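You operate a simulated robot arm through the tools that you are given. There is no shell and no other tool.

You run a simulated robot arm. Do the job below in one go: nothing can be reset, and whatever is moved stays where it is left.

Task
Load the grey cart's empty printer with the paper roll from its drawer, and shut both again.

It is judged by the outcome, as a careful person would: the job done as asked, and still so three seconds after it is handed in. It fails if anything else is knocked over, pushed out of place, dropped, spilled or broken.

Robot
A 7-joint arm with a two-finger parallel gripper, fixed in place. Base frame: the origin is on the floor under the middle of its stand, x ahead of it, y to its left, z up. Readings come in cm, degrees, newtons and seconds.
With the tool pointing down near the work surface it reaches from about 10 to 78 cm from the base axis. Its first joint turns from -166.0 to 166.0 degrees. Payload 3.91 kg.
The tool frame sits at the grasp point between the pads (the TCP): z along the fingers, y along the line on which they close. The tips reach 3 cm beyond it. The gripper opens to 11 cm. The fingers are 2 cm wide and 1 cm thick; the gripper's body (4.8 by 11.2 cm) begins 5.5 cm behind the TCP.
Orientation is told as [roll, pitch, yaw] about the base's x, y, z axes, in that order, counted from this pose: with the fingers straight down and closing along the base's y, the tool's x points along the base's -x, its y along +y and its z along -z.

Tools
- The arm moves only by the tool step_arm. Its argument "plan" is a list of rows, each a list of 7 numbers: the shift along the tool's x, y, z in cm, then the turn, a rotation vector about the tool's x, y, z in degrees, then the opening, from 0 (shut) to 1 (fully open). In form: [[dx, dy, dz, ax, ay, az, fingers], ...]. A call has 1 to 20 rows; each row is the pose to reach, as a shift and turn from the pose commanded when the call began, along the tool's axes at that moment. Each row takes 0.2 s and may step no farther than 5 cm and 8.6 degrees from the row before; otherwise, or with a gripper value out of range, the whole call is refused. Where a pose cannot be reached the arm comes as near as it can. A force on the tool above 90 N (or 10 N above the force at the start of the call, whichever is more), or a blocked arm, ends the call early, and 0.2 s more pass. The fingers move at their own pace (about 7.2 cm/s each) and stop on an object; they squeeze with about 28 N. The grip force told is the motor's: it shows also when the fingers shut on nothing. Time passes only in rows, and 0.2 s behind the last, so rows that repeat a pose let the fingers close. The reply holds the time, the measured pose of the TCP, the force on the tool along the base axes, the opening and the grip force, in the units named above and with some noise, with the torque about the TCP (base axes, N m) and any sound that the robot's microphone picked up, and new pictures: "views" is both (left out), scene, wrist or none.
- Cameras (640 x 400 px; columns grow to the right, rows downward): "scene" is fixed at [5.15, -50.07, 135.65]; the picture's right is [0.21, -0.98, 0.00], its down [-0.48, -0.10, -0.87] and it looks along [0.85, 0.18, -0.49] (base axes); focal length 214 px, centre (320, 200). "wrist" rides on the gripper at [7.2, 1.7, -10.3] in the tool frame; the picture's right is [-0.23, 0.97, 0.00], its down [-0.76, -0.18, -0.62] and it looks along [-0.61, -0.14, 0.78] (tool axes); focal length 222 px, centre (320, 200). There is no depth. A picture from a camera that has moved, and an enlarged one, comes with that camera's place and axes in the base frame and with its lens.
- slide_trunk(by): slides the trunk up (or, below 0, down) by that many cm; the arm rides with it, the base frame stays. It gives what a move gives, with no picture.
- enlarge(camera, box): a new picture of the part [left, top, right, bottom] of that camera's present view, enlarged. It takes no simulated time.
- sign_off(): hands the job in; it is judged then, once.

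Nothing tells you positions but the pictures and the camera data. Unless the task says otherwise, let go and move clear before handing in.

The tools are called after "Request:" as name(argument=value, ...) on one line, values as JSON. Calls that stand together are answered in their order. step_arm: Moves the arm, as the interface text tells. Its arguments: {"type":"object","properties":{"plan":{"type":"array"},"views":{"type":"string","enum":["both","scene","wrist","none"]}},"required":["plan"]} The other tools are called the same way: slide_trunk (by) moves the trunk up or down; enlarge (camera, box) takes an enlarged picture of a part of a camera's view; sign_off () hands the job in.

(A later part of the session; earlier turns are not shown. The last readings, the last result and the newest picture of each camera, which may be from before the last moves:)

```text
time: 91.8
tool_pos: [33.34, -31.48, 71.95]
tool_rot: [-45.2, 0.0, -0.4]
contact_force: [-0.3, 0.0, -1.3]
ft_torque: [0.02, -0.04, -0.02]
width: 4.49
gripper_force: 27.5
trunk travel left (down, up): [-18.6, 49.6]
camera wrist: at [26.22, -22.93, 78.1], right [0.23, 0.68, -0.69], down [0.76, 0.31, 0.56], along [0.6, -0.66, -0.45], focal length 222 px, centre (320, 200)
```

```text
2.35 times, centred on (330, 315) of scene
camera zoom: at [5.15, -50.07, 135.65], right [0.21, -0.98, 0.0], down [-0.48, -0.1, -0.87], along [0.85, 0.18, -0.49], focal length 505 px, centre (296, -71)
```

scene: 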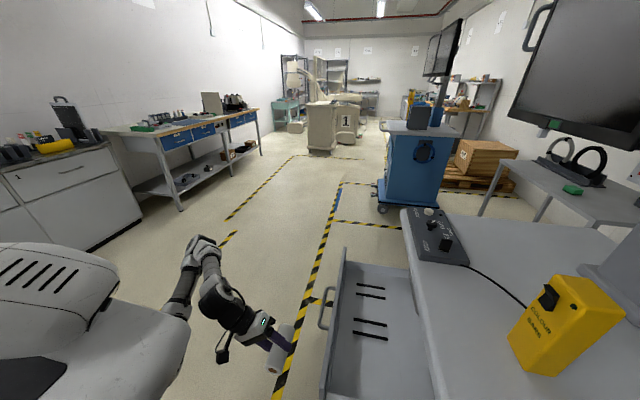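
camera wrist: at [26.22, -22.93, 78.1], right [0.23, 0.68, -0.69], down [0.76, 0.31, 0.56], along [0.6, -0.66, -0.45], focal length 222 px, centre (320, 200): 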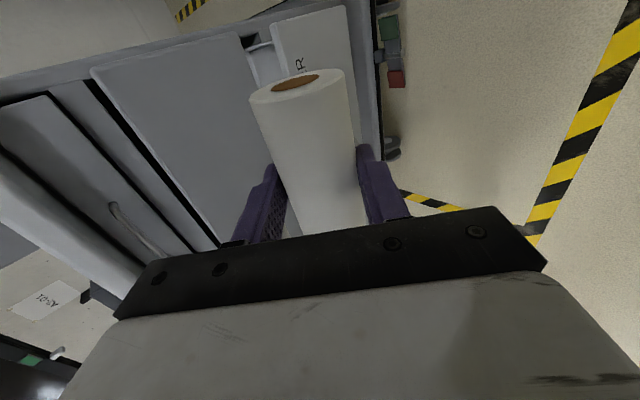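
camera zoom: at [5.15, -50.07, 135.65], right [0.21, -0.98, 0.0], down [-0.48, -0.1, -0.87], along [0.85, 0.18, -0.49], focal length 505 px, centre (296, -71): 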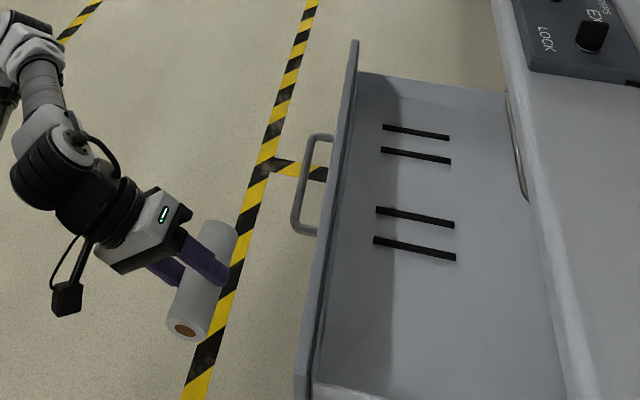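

The roll is well behind the leading finger. I'll advance toward the drawer front and feel for first contact.

Request:
step_arm(plan=[[0, -1.06, 1.07, 0, 0, 0, 0.1], [0, -2.11, 2.13, 0, 0, 0, 0.1], [0, -3.17, 3.2, 0, 0, 0, 0.1], [0, -4.23, 4.26, 0, 0, 0, 0.1], [0, -5.29, 5.33, 0, 0, 0, 0.1], [0, -6.0, 6.04, 0, 0, 0, 0.1], [0, -6.7, 6.75, 0, 0, 0, 0.1], [0, -7.4, 7.46, 0, 0, 0, 0.1], [0, -8.1, 8.17, 0, 0, 0, 0.1]], views="both")

Request:
enlarge(camera="scene", box=[240, 230, 420, 400])

```text
time: 93.8
tool_pos: [33.29, -43.19, 71.98]
tool_rot: [-45.1, 0.1, -0.3]
contact_force: [0.1, 1.2, -1.0]
ft_torque: [0.0, 0.02, 0.03]
width: 4.49
gripper_force: 28.0
trunk travel left (down, up): [-18.6, 49.6]
camera wrist: at [26.17, -34.49, 78.09], right [0.23, 0.68, -0.69], down [0.76, 0.31, 0.57], along [0.6, -0.66, -0.45], focal length 222 px, centre (320, 200)
```

scene: 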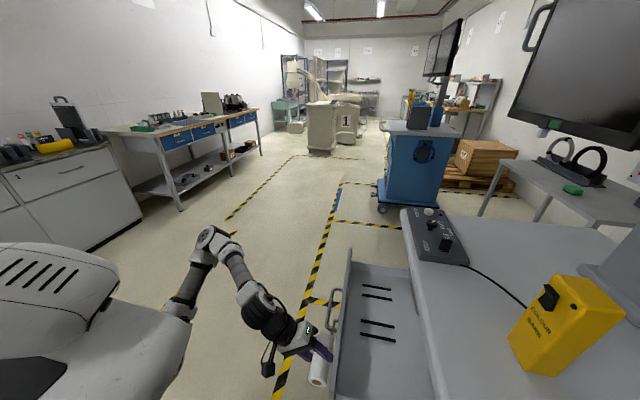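
wrist: 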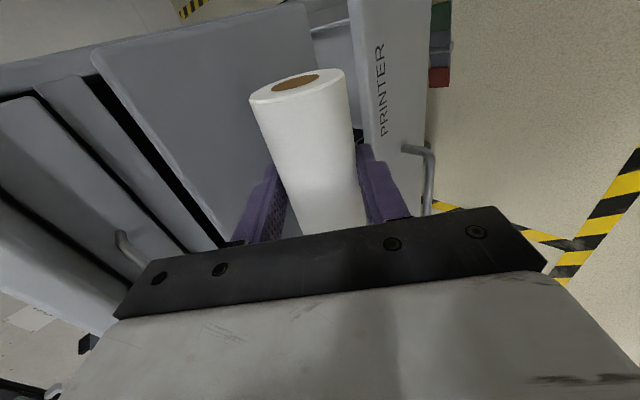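

```text
2.35 times, centred on (330, 315) of scene
camera zoom: at [5.15, -50.07, 135.65], right [0.21, -0.98, 0.0], down [-0.48, -0.1, -0.87], along [0.85, 0.18, -0.49], focal length 505 px, centre (296, -71)
```

zoom: 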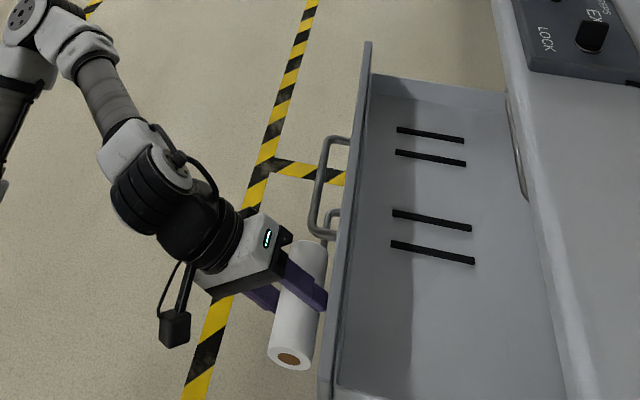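

The drawer is moving in with almost no force and the roll has clearance from the handle post. I'll continue pushing.

Request:
step_arm(plan=[[0, -0.85, 0.85, 0, 0, 0, 0.1], [0, -1.69, 1.7, 0, 0, 0, 0.1], [0, -2.54, 2.56, 0, 0, 0, 0.1], [0, -3.38, 3.41, 0, 0, 0, 0.1], [0, -4.23, 4.26, 0, 0, 0, 0.1], [0, -5.08, 5.11, 0, 0, 0, 0.1], [0, -5.92, 5.96, 0, 0, 0, 0.1], [0, -6.77, 6.82, 0, 0, 0, 0.1], [0, -7.61, 7.67, 0, 0, 0, 0.1], [0, -8.46, 8.52, 0, 0, 0, 0.1], [0, -9.31, 9.37, 0, 0, 0, 0.1], [0, -10.15, 10.22, 0, 0, 0, 0.1], [0, -11, 11.08, 0, 0, 0, 0.1], [0, -11.84, 11.93, 0, 0, 0, 0.1], [0, -12.69, 12.78, 0, 0, 0, 0.1]], views="both")

Request:
enlarge(camera="scene", box=[270, 230, 450, 400])

```text
time: 97.0
tool_pos: [33.17, -61.21, 72.06]
tool_rot: [-45.2, 0.1, -0.4]
contact_force: [0.4, 1.1, -1.5]
ft_torque: [-0.01, 0.02, 0.01]
width: 4.49
gripper_force: 28.0
trunk travel left (down, up): [-18.6, 49.6]
camera wrist: at [26.09, -52.54, 78.15], right [0.23, 0.68, -0.69], down [0.76, 0.31, 0.57], along [0.6, -0.66, -0.45], focal length 222 px, centre (320, 200)
```

scene: 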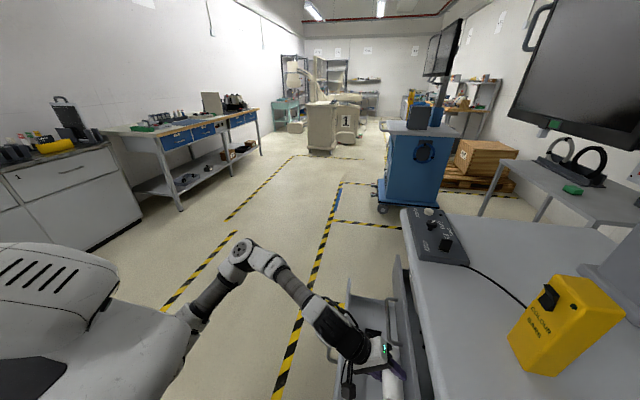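
wrist: 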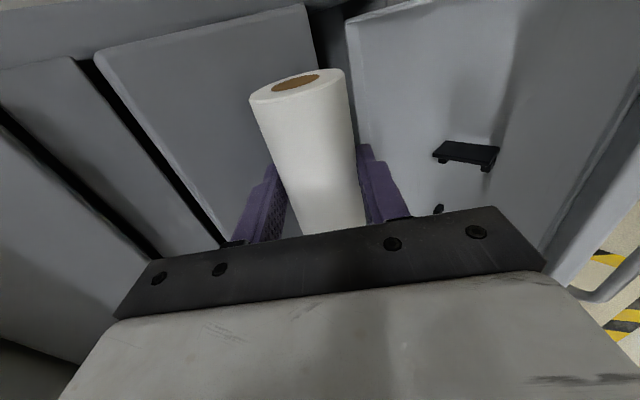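

```text
2.35 times, centred on (360, 315) of scene
camera zoom: at [5.15, -50.07, 135.65], right [0.21, -0.98, 0.0], down [-0.48, -0.1, -0.87], along [0.85, 0.18, -0.49], focal length 505 px, centre (226, -71)
```

zoom: 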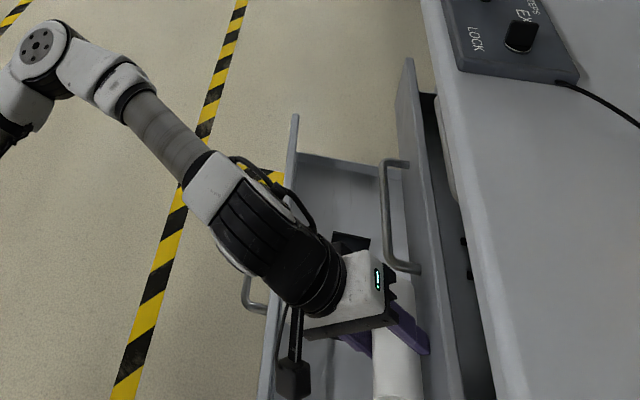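

About 5 cm remains. I'll go slower now.

Request:
step_arm(plan=[[0, -0.5, 0.5, 0, 0, 0, 0.1], [0, -1.0, 1.0, 0, 0, 0, 0.1], [0, -1.5, 1.5, 0, 0, 0, 0.1], [0, -2.0, 2.0, 0, 0, 0, 0.1], [0, -2.5, 2.5, 0, 0, 0, 0.1], [0, -2.9, 2.9, 0, 0, 0, 0.1], [0, -3.1, 3.1, 0, 0, 0, 0.1]], views="both")

Request:
enlarge(camera="scene", box=[330, 230, 450, 400])

```text
time: 98.7
tool_pos: [33.18, -65.44, 71.9]
tool_rot: [-45.2, 0.0, -0.4]
contact_force: [-0.1, 0.6, -2.0]
ft_torque: [0.02, -0.01, 0.0]
width: 4.52
gripper_force: 27.3
trunk travel left (down, up): [-18.6, 49.6]
camera wrist: at [25.98, -56.83, 78.12], right [0.23, 0.68, -0.69], down [0.76, 0.31, 0.56], along [0.6, -0.66, -0.45], focal length 222 px, centre (320, 200)
```

scene: 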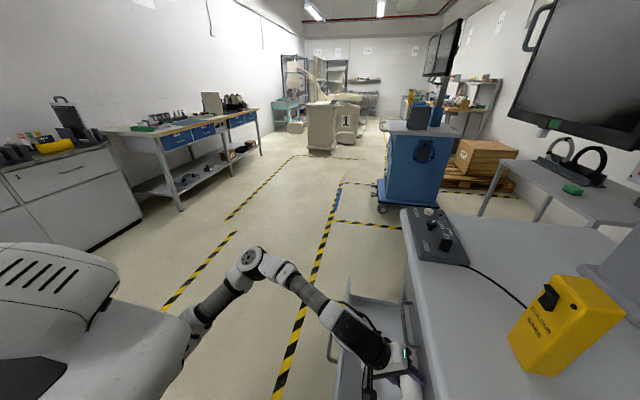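
wrist: 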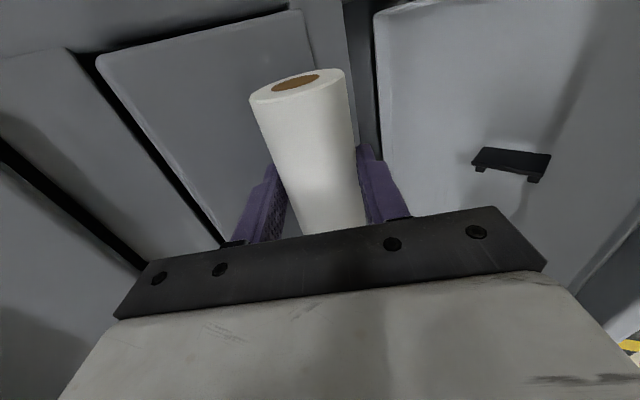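

```text
2.35 times, centred on (390, 315) of scene
camera zoom: at [5.15, -50.07, 135.65], right [0.21, -0.98, 0.0], down [-0.48, -0.1, -0.87], along [0.85, 0.18, -0.49], focal length 505 px, centre (155, -71)
```

zoom: 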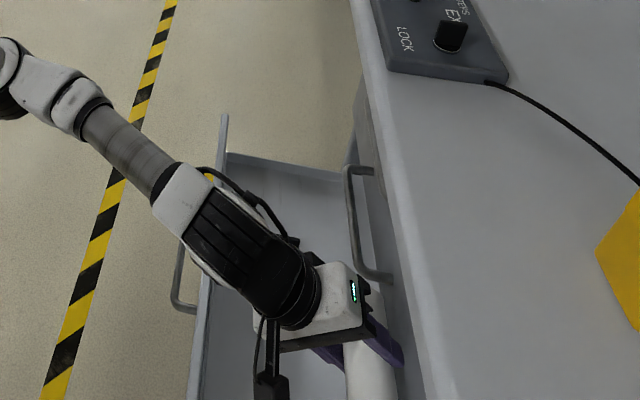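

Request:
step_arm(plan=[[0, -0.2, 0.2, 0, 0, 0, 0.1], [0, -0.4, 0.4, 0, 0, 0, 0.1], [0, -0.6, 0.6, 0, 0, 0, 0.1]], views="wrist")

```text
time: 99.5
tool_pos: [33.12, -65.99, 71.97]
tool_rot: [-44.9, 0.1, -0.5]
contact_force: [0.5, 65.0, -1.3]
ft_torque: [-0.1, 0.02, 0.14]
width: 4.51
gripper_force: 28.2
trunk travel left (down, up): [-18.6, 49.6]
camera wrist: at [25.98, -57.4, 78.22], right [0.23, 0.69, -0.69], down [0.76, 0.31, 0.57], along [0.6, -0.66, -0.45], focal length 222 px, centre (320, 200)
```

wrist: 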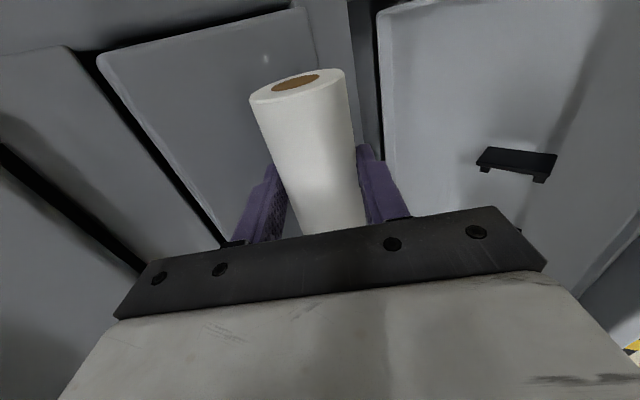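

The drawer hit its stop (65 N), so it is shut. I'll back off and check it.

Request:
step_arm(plan=[[0, 0.7, -0.7, 0, 0, 0, 0.1], [0, 2.8, -2.8, 0, 0, 0, 0.1], [0, 5.6, -5.6, 0, 0, 0, 0.1], [0, 8.5, -8.5, 0, 0, 0, 0.1], [0, 11.3, -11.3, 0, 0, 0, 0.1], [0, 14, -14, 0, 0, 0, 0.1]], views="both")

Request:
enlarge(camera="scene", box=[330, 230, 450, 400])

Request:
enlarge(camera="wrist", box=[0, 0, 420, 260])

```text
time: 100.8
tool_pos: [33.12, -46.44, 71.76]
tool_rot: [-45.2, 0.0, -0.4]
contact_force: [-0.3, 0.2, -2.1]
ft_torque: [0.03, -0.02, -0.02]
width: 4.52
gripper_force: 28.0
trunk travel left (down, up): [-18.6, 49.6]
camera wrist: at [26.03, -37.73, 77.96], right [0.23, 0.68, -0.69], down [0.76, 0.31, 0.57], along [0.6, -0.66, -0.45], focal length 222 px, centre (320, 200)
```

scene: 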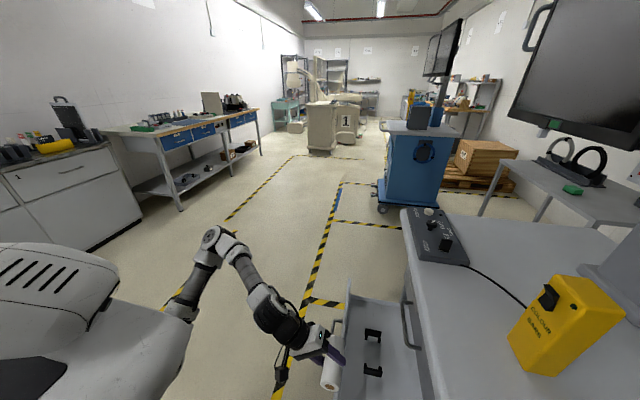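
wrist: 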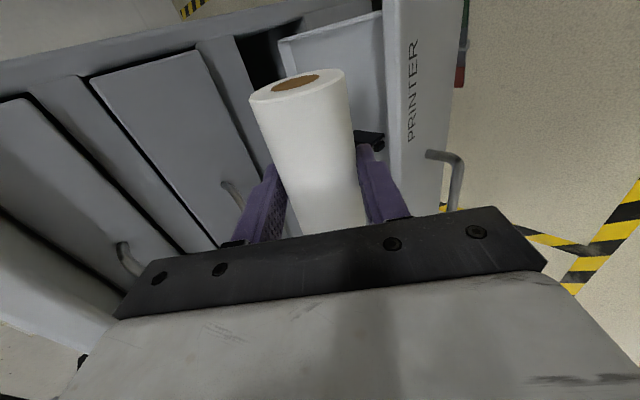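

```text
2.35 times, centred on (390, 315) of scene
camera zoom: at [5.15, -50.07, 135.65], right [0.21, -0.98, 0.0], down [-0.48, -0.1, -0.87], along [0.85, 0.18, -0.49], focal length 505 px, centre (155, -71)
```

zoom: 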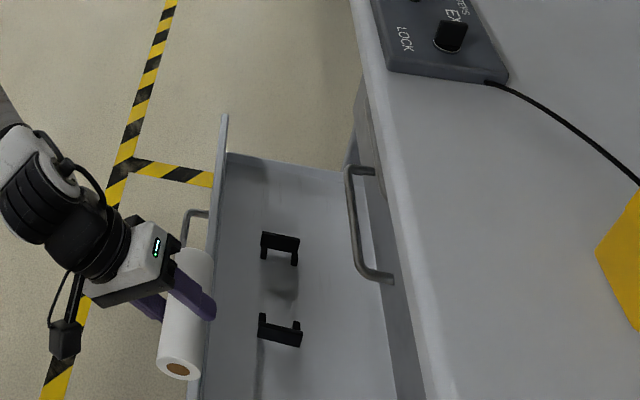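

```text
1.52 times, centred on (210, 130) of wrist
camera zoom: at [26.03, -37.73, 77.96], right [0.23, 0.68, -0.69], down [0.76, 0.31, 0.57], along [0.6, -0.66, -0.45], focal length 338 px, centre (488, 307)
```

zoom: 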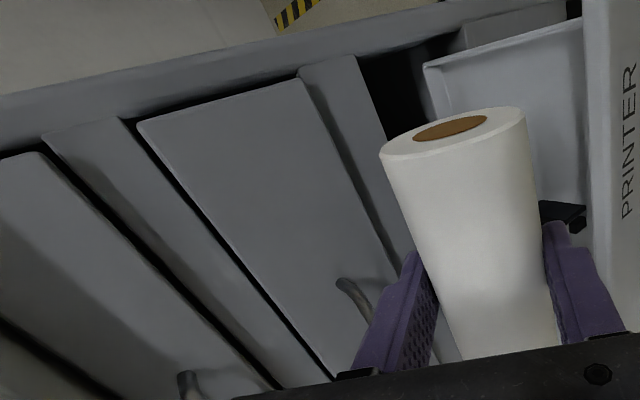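

Drawer 2 is shut flush like drawer 1, and the tray below is still open with its cradle free. I'll bring the tool nearly upright and move over to x≈48.

Request:
step_arm(plan=[[-2.5, -1.42, -1.41, 0, 0, 0, 0.1], [-5, -1.42, -1.41, -7.5, 0, 0, 0.1], [-7.5, -1.42, -1.41, -15, 0, 0, 0.1], [-10, -1.42, -1.41, -22.5, 0, 0, 0.1], [-12.5, -1.42, -1.41, -30, 0, 0, 0.1], [-15, -1.42, -1.41, -37.5, 0, 0, 0.1]], views="both")

Request:
enlarge(camera="wrist", box=[100, 0, 420, 200])

Request:
enlarge(camera="scene", box=[310, 230, 430, 400])

```text
time: 102.2
tool_pos: [48.32, -46.57, 74.0]
tool_rot: [-7.7, 0.0, -0.6]
contact_force: [-0.3, 0.3, -1.8]
ft_torque: [-0.01, -0.02, 0.01]
width: 4.53
gripper_force: 27.9
trunk travel left (down, up): [-18.6, 49.6]
camera wrist: at [41.08, -43.42, 84.03], right [0.24, 0.96, -0.13], down [0.76, -0.1, 0.64], along [0.6, -0.25, -0.76], focal length 222 px, centre (320, 200)
```

scene: 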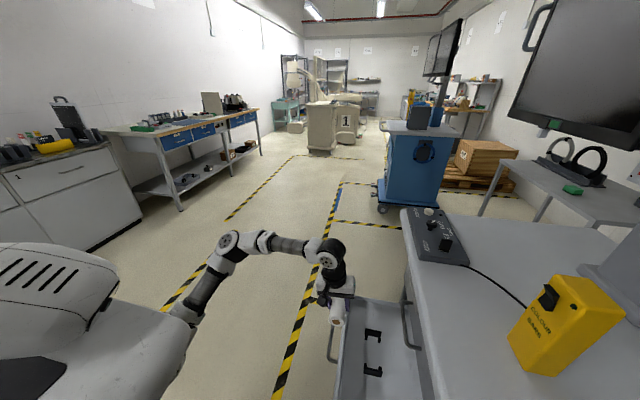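
wrist: 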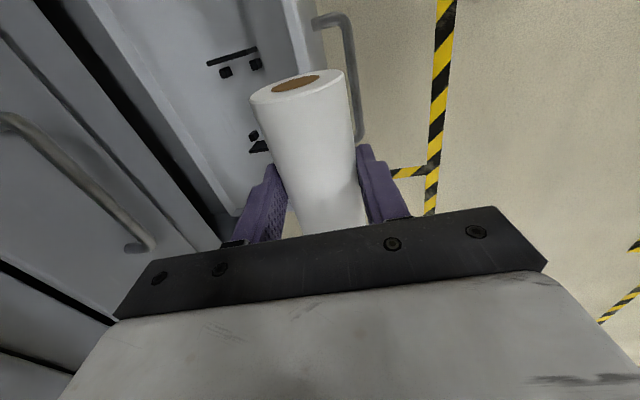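

```text
2.00 times, centred on (260, 100) of wrist
camera zoom: at [41.08, -43.42, 84.03], right [0.24, 0.96, -0.13], down [0.76, -0.1, 0.64], along [0.6, -0.25, -0.76], focal length 444 px, centre (440, 400)
```

zoom: 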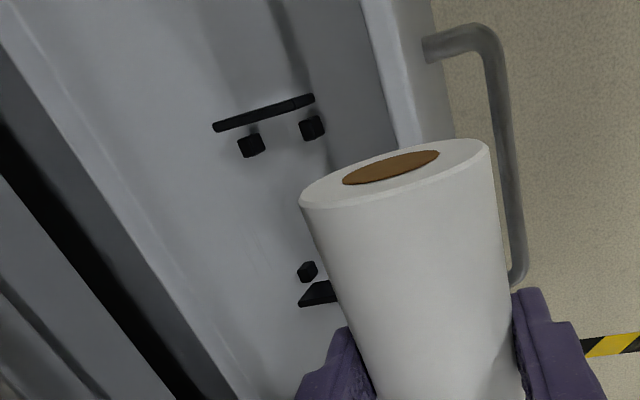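

```text
2.35 times, centred on (370, 315) of scene
camera zoom: at [5.15, -50.07, 135.65], right [0.21, -0.98, 0.0], down [-0.48, -0.1, -0.87], along [0.85, 0.18, -0.49], focal length 505 px, centre (202, -71)
```

zoom: 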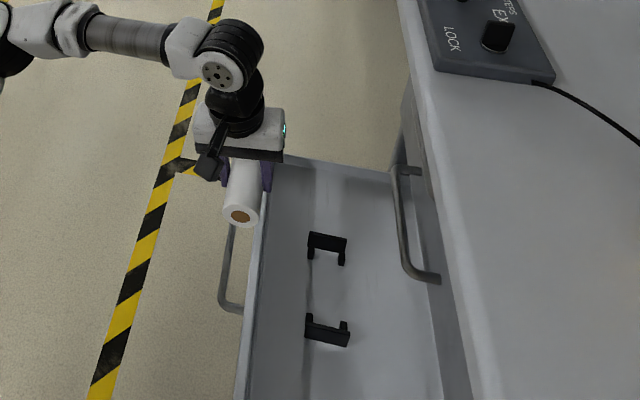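

The cradle's pegs and plates place the roll's centre at about x=48.05, y≈-59.5. I'll move over it at a safe height, then check alignment from the scene camera before lowering.

Request:
step_arm(plan=[[0.02, -3, 0.8, 0, 0, 0, 0.1], [0.05, -6, 1.6, 0, 0, 0, 0.1], [0.07, -9, 2.6, 0, 0, 0, 0.1], [0.1, -11, 3.6, 0, 0, 0, 0.1], [0.1, -12.18, 4.67, 0, 0, 0, 0.1], [0.1, -12.18, 4.67, 0, 0, 0, 0.1]], views="both")

Request:
enlarge(camera="scene", box=[330, 240, 450, 400])

Request:
enlarge(camera="wrist", box=[200, 0, 440, 200])

```text
time: 103.7
tool_pos: [48.16, -59.47, 70.77]
tool_rot: [-7.7, -0.1, -0.4]
contact_force: [-0.2, 0.9, -1.4]
ft_torque: [0.01, 0.01, 0.01]
width: 4.5
gripper_force: 27.7
trunk travel left (down, up): [-18.6, 49.6]
camera wrist: at [40.95, -56.21, 80.89], right [0.23, 0.96, -0.13], down [0.76, -0.1, 0.64], along [0.6, -0.25, -0.76], focal length 222 px, centre (320, 200)
```

scene: 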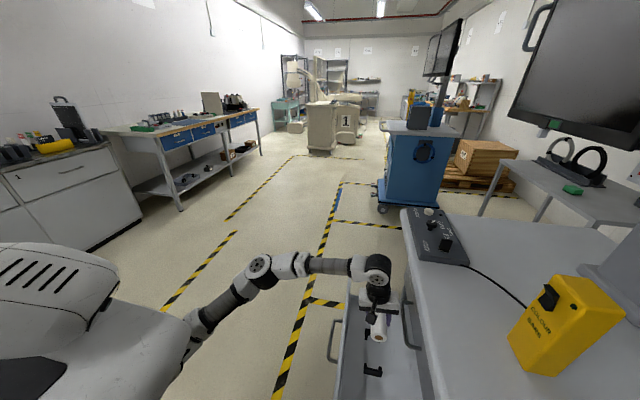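
wrist: 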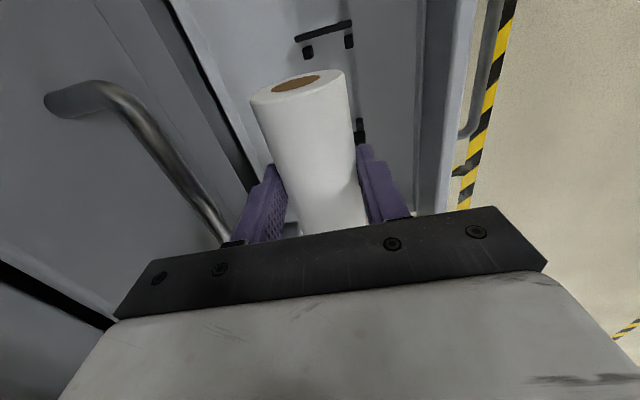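

```text
2.50 times, centred on (390, 320) of scene
camera zoom: at [5.15, -50.07, 135.65], right [0.21, -0.98, 0.0], down [-0.48, -0.1, -0.87], along [0.85, 0.18, -0.49], focal length 536 px, centre (145, -100)
```

zoom: 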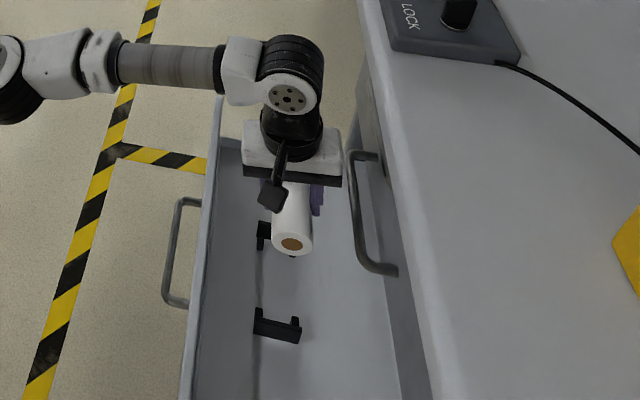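

```text
2.00 times, centred on (320, 100) of wrist
camera zoom: at [40.95, -56.21, 80.89], right [0.23, 0.96, -0.13], down [0.76, -0.1, 0.64], along [0.6, -0.25, -0.76], focal length 444 px, centre (320, 400)
```

zoom: 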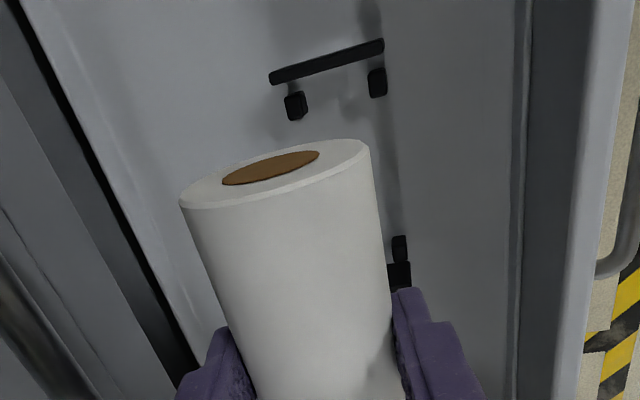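

Alignment looks right: roll centre at about y=-59.7, with 1 cm to spare at each end plate. I'll nudge x by -0.2 cm and lower with the trunk.

Request:
step_arm(plan=[[0.2, 0, 0, 0, 0, 0, 0.1], [0.2, 0, 0, 0, 0, 0, 0.1]], views="none")

Request:
slide_trunk(by=-9)

Request:
step_arm(plan=[[0, 0, 0, 0, 0, 0, 0.1]], views="both")

Request:
enlarge(camera="scene", box=[330, 240, 450, 400])

Request:
enlarge(camera="wrist", box=[200, 0, 440, 200])

```text
time: 104.2
tool_pos: [47.87, -59.37, 70.78]
tool_rot: [-7.8, 0.1, -0.5]
contact_force: [0.5, 0.4, -1.4]
ft_torque: [0.01, 0.03, 0.02]
width: 4.53
gripper_force: 28.1
trunk travel left (down, up): [-18.6, 49.6]
```

```text
time: 105.5
tool_pos: [47.91, -59.43, 61.83]
tool_rot: [-7.7, 0.1, -0.4]
contact_force: [0.1, 0.3, -2.1]
ft_torque: [-0.01, -0.02, 0.02]
width: 4.5
gripper_force: 27.9
trunk travel left (down, up): [-9.6, 58.6]
```

```text
time: 105.9
tool_pos: [47.92, -59.27, 61.91]
tool_rot: [-7.7, 0.1, -0.5]
contact_force: [0.4, 0.8, -1.5]
ft_torque: [-0.01, 0.01, 0.03]
width: 4.53
gripper_force: 28.2
trunk travel left (down, up): [-9.6, 58.6]
camera wrist: at [40.75, -56.16, 71.98], right [0.23, 0.96, -0.13], down [0.76, -0.1, 0.64], along [0.6, -0.25, -0.76], focal length 222 px, centre (320, 200)
```

scene: 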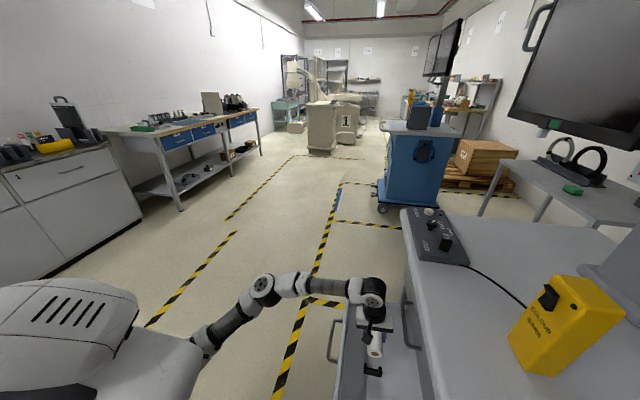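
wrist: 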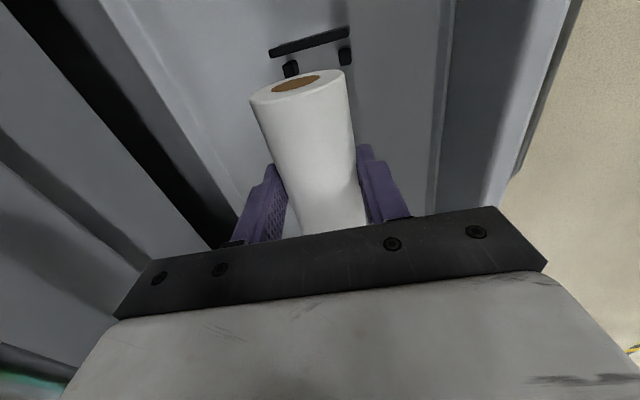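

```text
2.50 times, centred on (390, 320) of scene
camera zoom: at [5.15, -50.07, 135.65], right [0.21, -0.98, 0.0], down [-0.48, -0.1, -0.87], along [0.85, 0.18, -0.49], focal length 536 px, centre (145, -100)
```

zoom: 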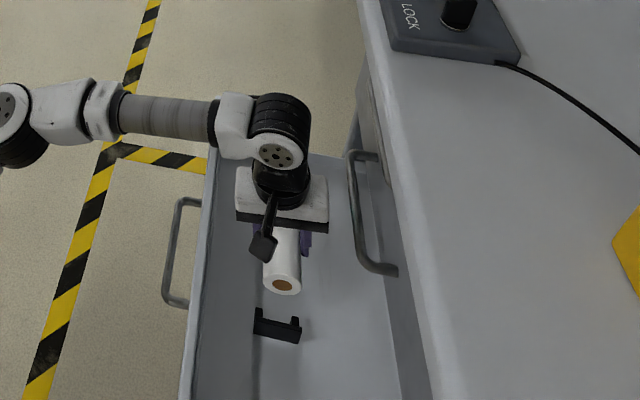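

```text
2.00 times, centred on (320, 100) of wrist
camera zoom: at [40.75, -56.16, 71.98], right [0.23, 0.96, -0.13], down [0.76, -0.1, 0.64], along [0.6, -0.25, -0.76], focal length 444 px, centre (320, 400)
```

zoom: 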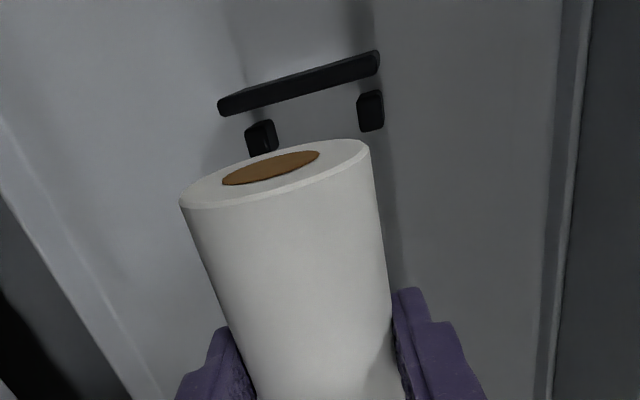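

The pegs sit at y≈-57.5 and -61.9 with tops near z≈51.7, so the roll should come to rest with the TCP around z≈54–55. I'll lower by arm in small steps.

Request:
step_arm(plan=[[0, 0.05, 1.0, 0, 0, 0, 0.1], [0, 0.15, 2.0, 0, 0, 0, 0.1], [0, 0.25, 3.0, 0, 0, 0, 0.1], [0, 0.38, 4.0, 0, 0, 0, 0.1], [0, 0.48, 5.0, 0, 0, 0, 0.1], [0, 0.55, 5.7, 0, 0, 0, 0.1]], views="both")

Request:
enlarge(camera="wrist", box=[200, 0, 440, 200])

Request:
enlarge(camera="scene", box=[330, 290, 430, 400])

```text
time: 107.3
tool_pos: [47.89, -59.54, 56.31]
tool_rot: [-7.7, 0.0, -0.5]
contact_force: [-0.1, -0.4, -1.6]
ft_torque: [-0.01, 0.0, 0.01]
width: 4.5
gripper_force: 28.3
trunk travel left (down, up): [-9.6, 58.6]
camera wrist: at [40.74, -56.3, 66.29], right [0.23, 0.96, -0.13], down [0.76, -0.1, 0.64], along [0.61, -0.25, -0.76], focal length 222 px, centre (320, 200)
```

scene: 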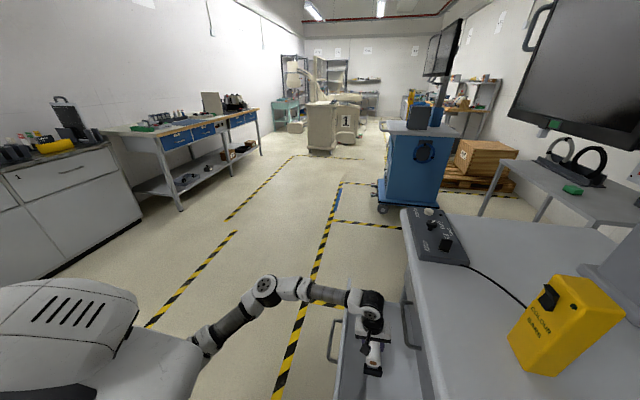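
wrist: 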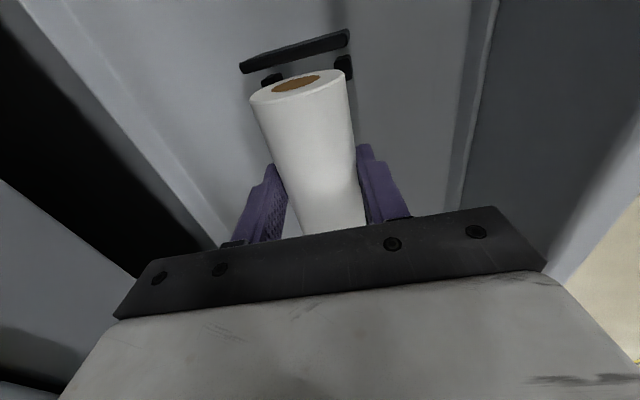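

```text
2.00 times, centred on (320, 100) of wrist
camera zoom: at [40.74, -56.3, 66.29], right [0.23, 0.96, -0.13], down [0.76, -0.1, 0.64], along [0.61, -0.25, -0.76], focal length 444 px, centre (320, 400)
```

zoom: 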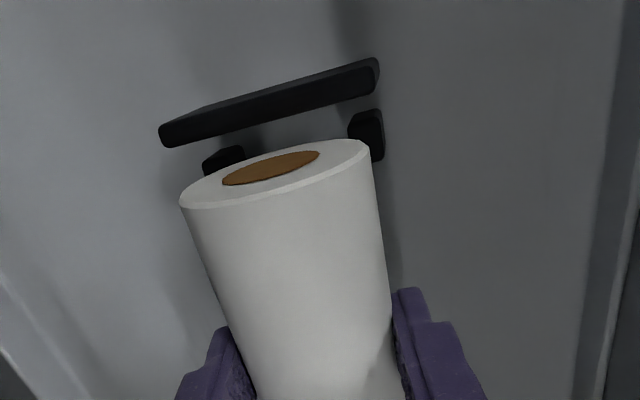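

```text
3.64 times, centred on (380, 345) of scene
camera zoom: at [5.15, -50.07, 135.65], right [0.21, -0.98, 0.0], down [-0.48, -0.1, -0.87], along [0.85, 0.18, -0.49], focal length 780 px, centre (102, -327)
```

zoom: 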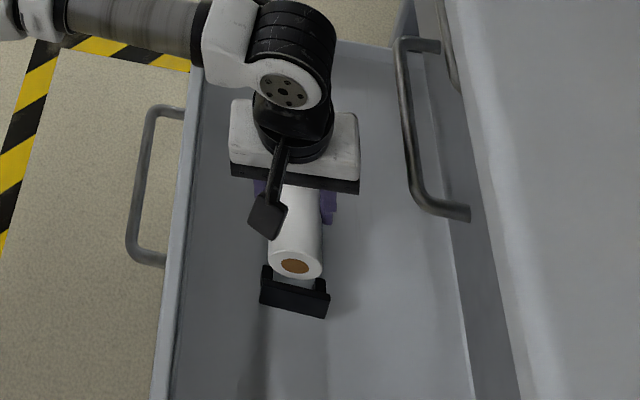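

The roll is lined up between the pegs and clear of the end plate. I'll keep lowering in fine steps until it rests.

Request:
step_arm(plan=[[0, 0.1, 0.4, 0, 0, 0, 0.1], [0, 0.2, 0.8, 0, 0, 0, 0.1], [0, 0.25, 1.2, 0, 0, 0, 0.1]], views="none")

```text
time: 108.1
tool_pos: [47.92, -59.49, 54.94]
tool_rot: [-7.7, 0.1, -0.4]
contact_force: [-0.7, 0.9, -2.1]
ft_torque: [-0.04, 0.02, -0.02]
width: 4.52
gripper_force: 28.0
trunk travel left (down, up): [-9.6, 58.6]
```

Request:
step_arm(plan=[[0, 0, 0.3, 0, 0, 0, 0.1], [0, 0, 0.6, 0, 0, 0, 0.1]], views="none")

```text
time: 108.7
tool_pos: [47.87, -59.57, 54.42]
tool_rot: [-7.7, 0.0, -0.4]
contact_force: [0.1, -1.6, 1.1]
ft_torque: [0.0, 0.13, 0.07]
width: 4.54
gripper_force: 28.0
trunk travel left (down, up): [-9.6, 58.6]
```

Contact has begun (about 3 N upward, slight push in -y). I'll follow it with a tiny shift in -y and down.

Request:
step_arm(plan=[[0, -0.15, 0.1, 0, 0, 0, 0.1], [0, -0.15, 0.3, 0, 0, 0, 0.1]], views="wrist")

Request:
enlarge(camera="wrist", box=[200, 0, 440, 200])

Request:
enlarge(camera="scene", box=[330, 290, 430, 400])

```text
time: 109.3
tool_pos: [47.85, -59.68, 54.25]
tool_rot: [-7.8, 0.1, -0.4]
contact_force: [-0.3, -3.7, 6.9]
ft_torque: [0.04, 0.38, 0.18]
width: 4.52
gripper_force: 28.3
trunk travel left (down, up): [-9.6, 58.6]
camera wrist: at [40.67, -56.51, 64.32], right [0.23, 0.96, -0.13], down [0.76, -0.1, 0.64], along [0.6, -0.25, -0.76], focal length 222 px, centre (320, 200)
```

wrist: 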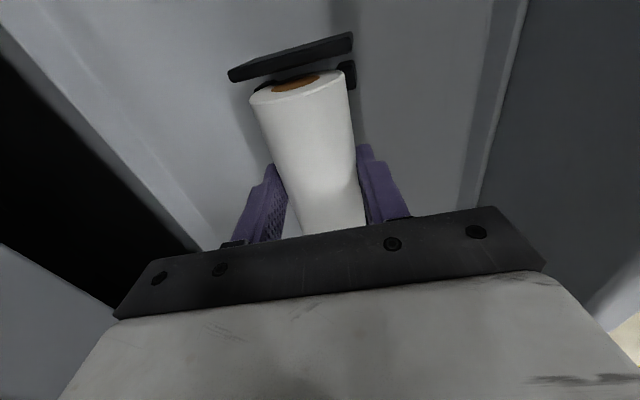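

```text
2.00 times, centred on (320, 100) of wrist
camera zoom: at [40.67, -56.51, 64.32], right [0.23, 0.96, -0.13], down [0.76, -0.1, 0.64], along [0.6, -0.25, -0.76], focal length 444 px, centre (320, 400)
```

zoom: 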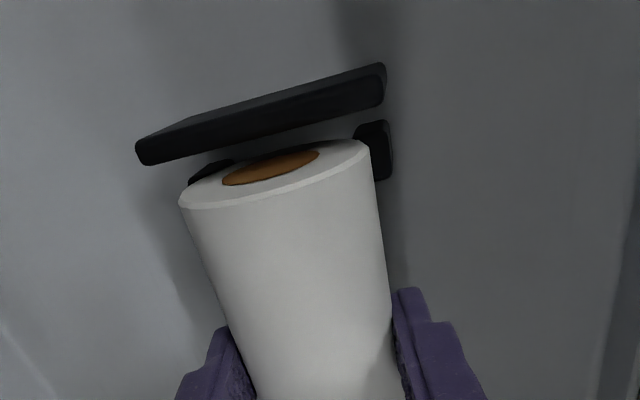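

```text
3.64 times, centred on (380, 345) of scene
camera zoom: at [5.15, -50.07, 135.65], right [0.21, -0.98, 0.0], down [-0.48, -0.1, -0.87], along [0.85, 0.18, -0.49], focal length 780 px, centre (102, -327)
```

zoom: 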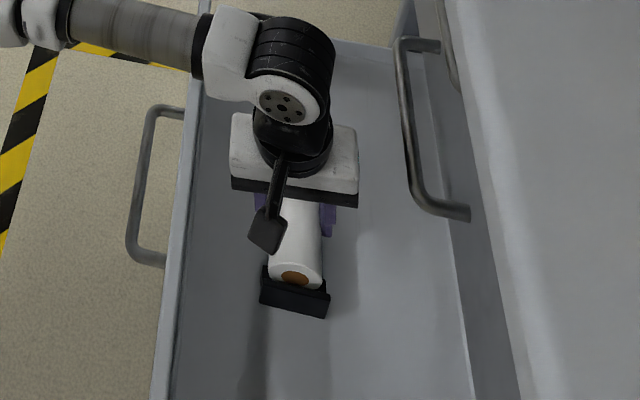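

The roll is seated between the pegs at the near end. I'll shift slightly more in -y to centre it, then open the fingers a little at a time.

Request:
step_arm(plan=[[0, -0.2, 0.05, 0, 0, 0, 0.1], [0, -0.2, 0.1, 0, 0, 0, 0.1]], views="none")

```text
time: 109.9
tool_pos: [47.78, -59.96, 54.21]
tool_rot: [-7.7, -0.1, -0.5]
contact_force: [-2.2, 1.0, 11.2]
ft_torque: [0.06, 0.17, 0.42]
width: 4.53
gripper_force: 27.7
trunk travel left (down, up): [-9.6, 58.6]
```

The load is now balanced on both pegs (11 N down). I'll open the fingers gently.

Request:
step_arm(plan=[[0, -0.2, 0.1, 0, 0, 0, 0.42], [0, -0.2, 0.1, 0, 0, 0, 0.45], [0, -0.2, 0.1, 0, 0, 0, 0.5], [0, -0.2, 0.1, 0, 0, 0, 0.58], [0, -0.2, 0.1, 0, 0, 0, 0.6]], views="both")

Request:
enlarge(camera="wrist", box=[200, 0, 440, 200])

Request:
enlarge(camera="scene", box=[330, 290, 430, 400])

```text
time: 111.1
tool_pos: [47.99, -60.07, 53.92]
tool_rot: [-7.8, 0.0, -0.3]
contact_force: [0.1, -0.6, -0.6]
ft_torque: [0.01, -0.01, 0.0]
width: 6.61
gripper_force: 0.0
trunk travel left (down, up): [-9.6, 58.6]
camera wrist: at [40.71, -56.96, 64.05], right [0.23, 0.96, -0.13], down [0.76, -0.1, 0.64], along [0.6, -0.25, -0.76], focal length 222 px, centre (320, 200)
```

scene: 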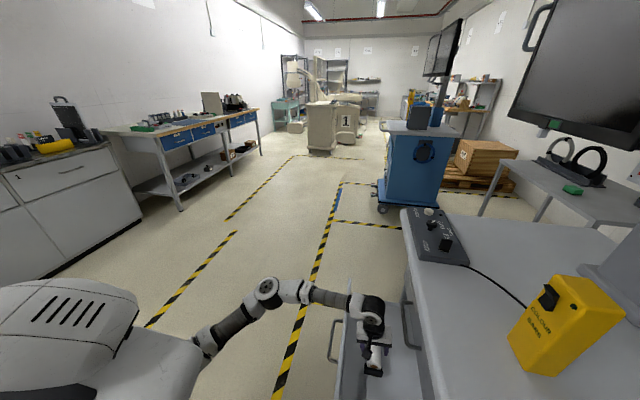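
wrist: 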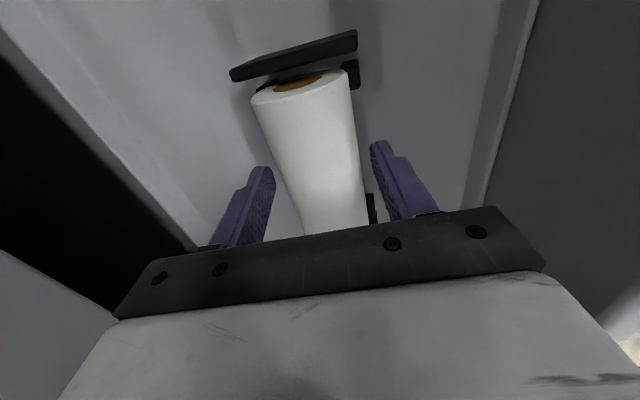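

```text
2.00 times, centred on (320, 100) of wrist
camera zoom: at [40.71, -56.96, 64.05], right [0.23, 0.96, -0.13], down [0.76, -0.1, 0.64], along [0.6, -0.25, -0.76], focal length 444 px, centre (320, 400)
```

zoom: 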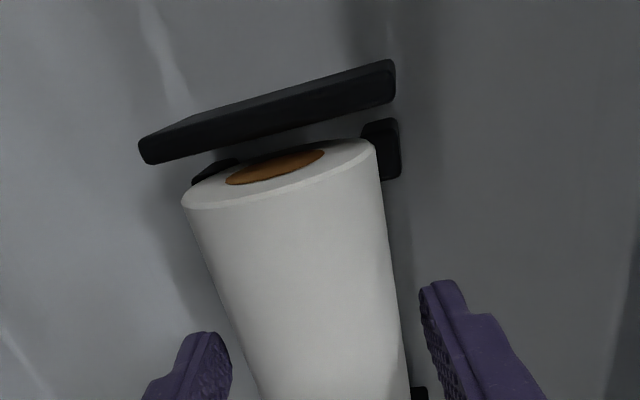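

```text
3.64 times, centred on (380, 345) of scene
camera zoom: at [5.15, -50.07, 135.65], right [0.21, -0.98, 0.0], down [-0.48, -0.1, -0.87], along [0.85, 0.18, -0.49], focal length 780 px, centre (102, -327)
```

zoom: 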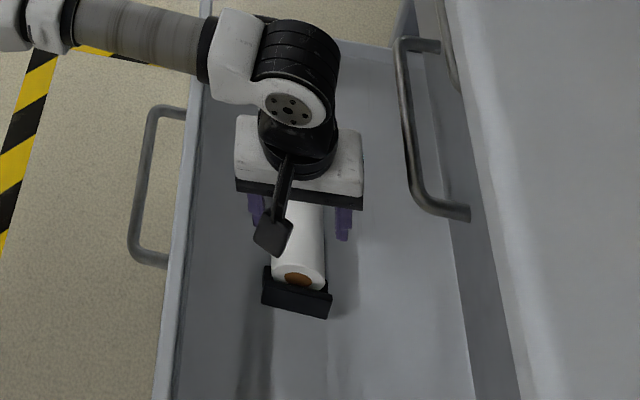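

The roll stays in the cradle. I'll open a little wider, lift straight out along the tool axis, and check it from above.

Request:
step_arm(plan=[[0, 0, 0, 0, 0, 0, 0.75], [0, 0, 0, 0, 0, 0, 0.75], [0, 0, -1.5, 0, 0, 0, 0.75], [0, 0, -4, 0, 0, 0, 0.75], [0, 0, -7, 0, 0, 0, 0.75], [0, 0.5, -10, 0, 0, 0, 0.75], [0, 1.0, -13, 0, 0, 0, 0.75]], views="both")

Request:
enlarge(camera="wrist", box=[200, 0, 440, 200])

Request:
enlarge(camera="scene", box=[330, 290, 430, 400])

```text
time: 112.7
tool_pos: [47.97, -57.39, 66.77]
tool_rot: [-7.7, 0.1, -0.4]
contact_force: [-0.2, -0.6, -0.2]
ft_torque: [0.0, -0.02, 0.0]
width: 8.25
gripper_force: 0.0
trunk travel left (down, up): [-9.6, 58.6]
camera wrist: at [40.75, -54.35, 76.92], right [0.23, 0.96, -0.13], down [0.76, -0.1, 0.64], along [0.6, -0.25, -0.76], focal length 222 px, centre (320, 200)
```

scene: 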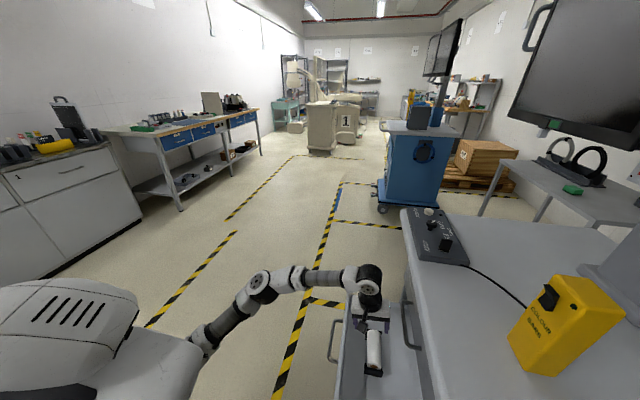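
wrist: 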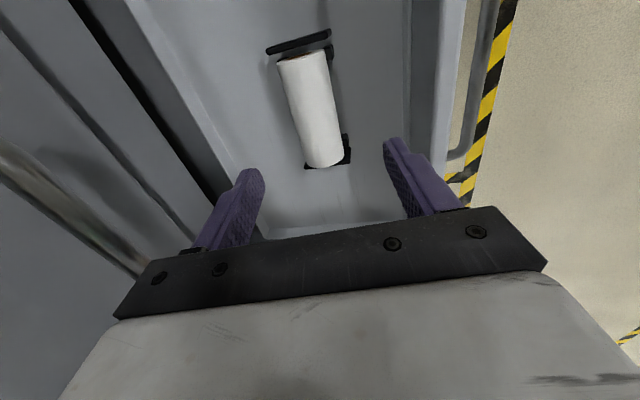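

```text
2.00 times, centred on (320, 100) of wrist
camera zoom: at [40.75, -54.35, 76.92], right [0.23, 0.96, -0.13], down [0.76, -0.1, 0.64], along [0.6, -0.25, -0.76], focal length 444 px, centre (320, 400)
```

zoom: 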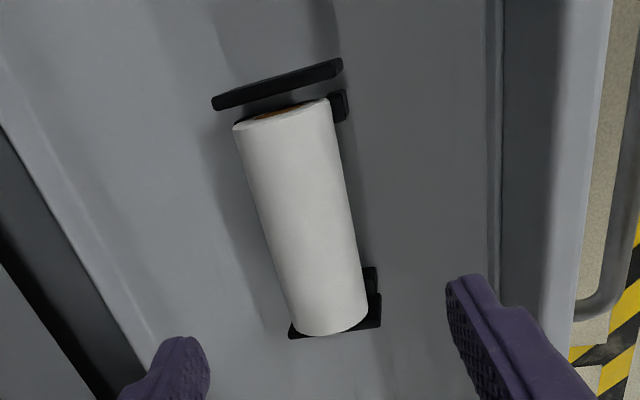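

```text
3.64 times, centred on (380, 345) of scene
camera zoom: at [5.15, -50.07, 135.65], right [0.21, -0.98, 0.0], down [-0.48, -0.1, -0.87], along [0.85, 0.18, -0.49], focal length 780 px, centre (102, -327)
```

zoom: 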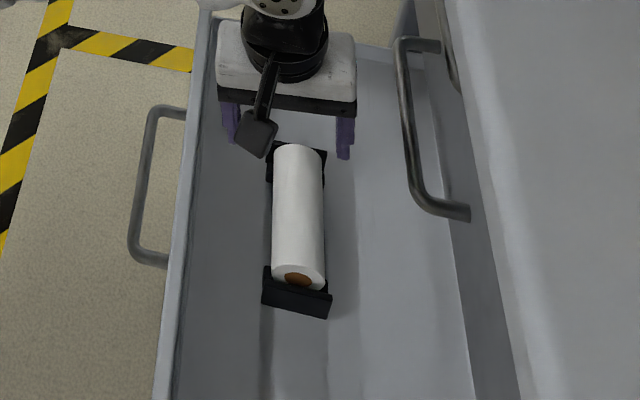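

The roll lies squarely in the cradle, axis along x, between both end brackets. Now I'll rise clear of the tray front, close the fingers, and move round to push the printer shut at x≈35, beside its handle.

Request:
step_arm(plan=[[0, -0.4, -3, 0, 0, 0, 0.6], [0, -0.8, -5.95, 0, 0, 0, 0.4], [2.2, 2.7, -6.4, 0, 0, 0, 0.2], [4.4, 6.2, -6.9, 0, 0, 0, 0], [6.6, 9.7, -7.3, 0, 0, 0, 0], [8.8, 13.2, -7.8, 0, 0, 0, 0], [11, 16.6, -8.2, 0, 0, 0, 0], [13, 20, -8.7, 0, 0, 0, 0]], views="none")

Request:
step_arm(plan=[[0, 0, 0, 8, 0, 0, 0], [0, 0, 0, 16, 0, 0, 0], [0, 0, 0, 24, 0, 0, 0], [0, 0, 0, 32, 0, 0, 0], [0, 0, 0, 40, 0, 0, 0], [0, 0, 0, 47, 0, 0, 0]], views="both")

```text
time: 114.5
tool_pos: [34.94, -36.38, 72.72]
tool_rot: [-7.8, 0.0, -0.3]
contact_force: [0.7, 0.0, -1.0]
ft_torque: [0.02, -0.01, 0.01]
width: 0.0
gripper_force: 27.9
trunk travel left (down, up): [-9.6, 58.6]
```

```text
time: 115.9
tool_pos: [35.08, -36.37, 72.61]
tool_rot: [-54.8, 0.0, -0.5]
contact_force: [-0.5, -0.1, -0.5]
ft_torque: [-0.01, -0.02, 0.01]
width: 0.0
gripper_force: 27.6
trunk travel left (down, up): [-9.6, 58.6]
camera wrist: at [27.95, -26.8, 77.29], right [0.23, 0.56, -0.8], down [0.77, 0.4, 0.5], along [0.6, -0.73, -0.34], focal length 222 px, centre (320, 200)
```

scene: 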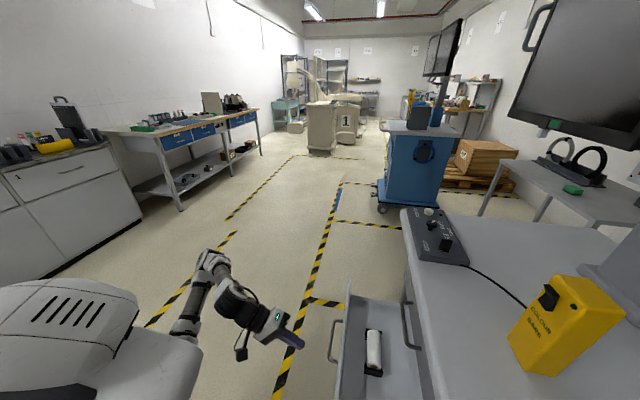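
wrist: 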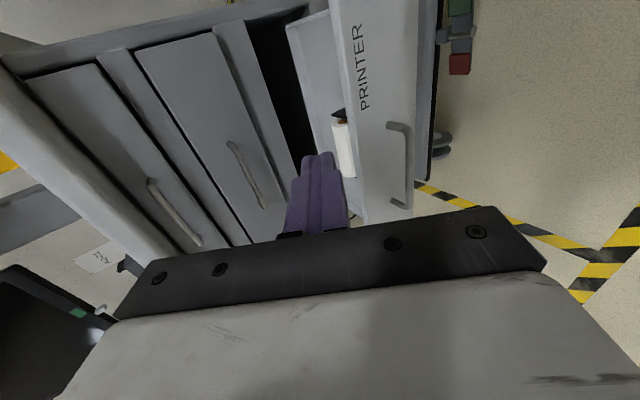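

Request:
step_arm(plan=[[0, 2.4, 1.7, 0, 0, 0, 0], [0, 4.8, 3.4, 0, 0, 0, 0], [0, 7.2, 5.1, 0, 0, 0, 0], [0, 9.6, 6.8, 0, 0, 0, 0], [0, 12, 8.5, 0, 0, 0, 0], [0, 14.38, 10.14, 0, 0, 0, 0]], views="both")

Request:
enlarge(camera="scene", box=[260, 270, 440, 400])

```text
time: 117.3
tool_pos: [36.77, -38.72, 56.03]
tool_rot: [-54.5, -0.1, -0.5]
contact_force: [0.0, -0.5, -0.1]
ft_torque: [0.01, -0.05, 0.03]
width: 0.03
gripper_force: 27.8
out of reach, approached as far as the arm can: row 4, 5, 6
trunk travel left (down, up): [-9.6, 58.6]
camera wrist: at [29.55, -29.32, 60.73], right [0.23, 0.56, -0.79], down [0.76, 0.4, 0.51], along [0.6, -0.72, -0.34], focal length 222 px, centre (320, 200)
```

scene: 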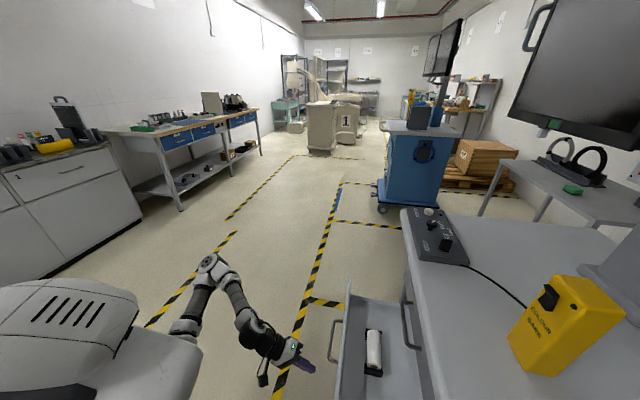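
wrist: 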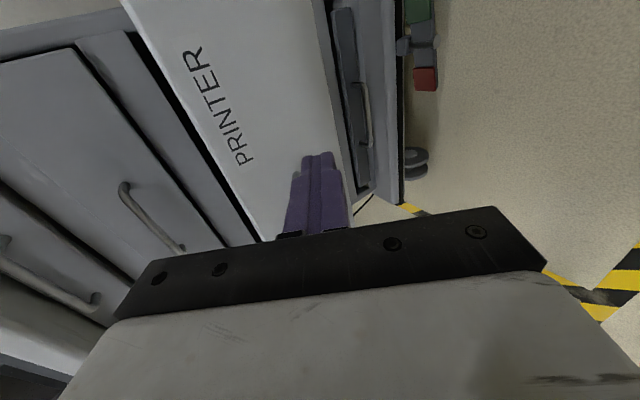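

```text
3.08 times, centred on (350, 335) of scene
camera zoom: at [5.15, -50.07, 135.65], right [0.21, -0.98, 0.0], down [-0.48, -0.1, -0.87], along [0.85, 0.18, -0.49], focal length 660 px, centre (228, -215)
```

zoom: 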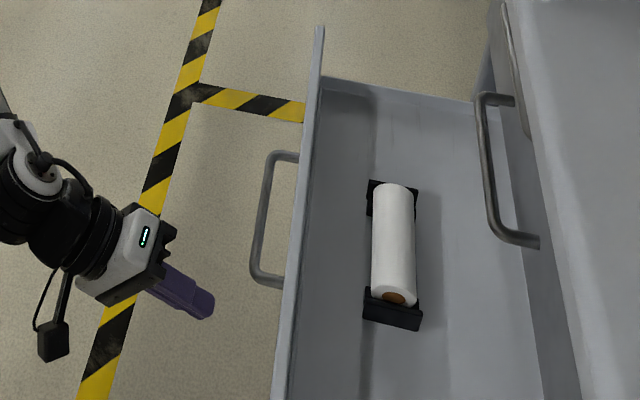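

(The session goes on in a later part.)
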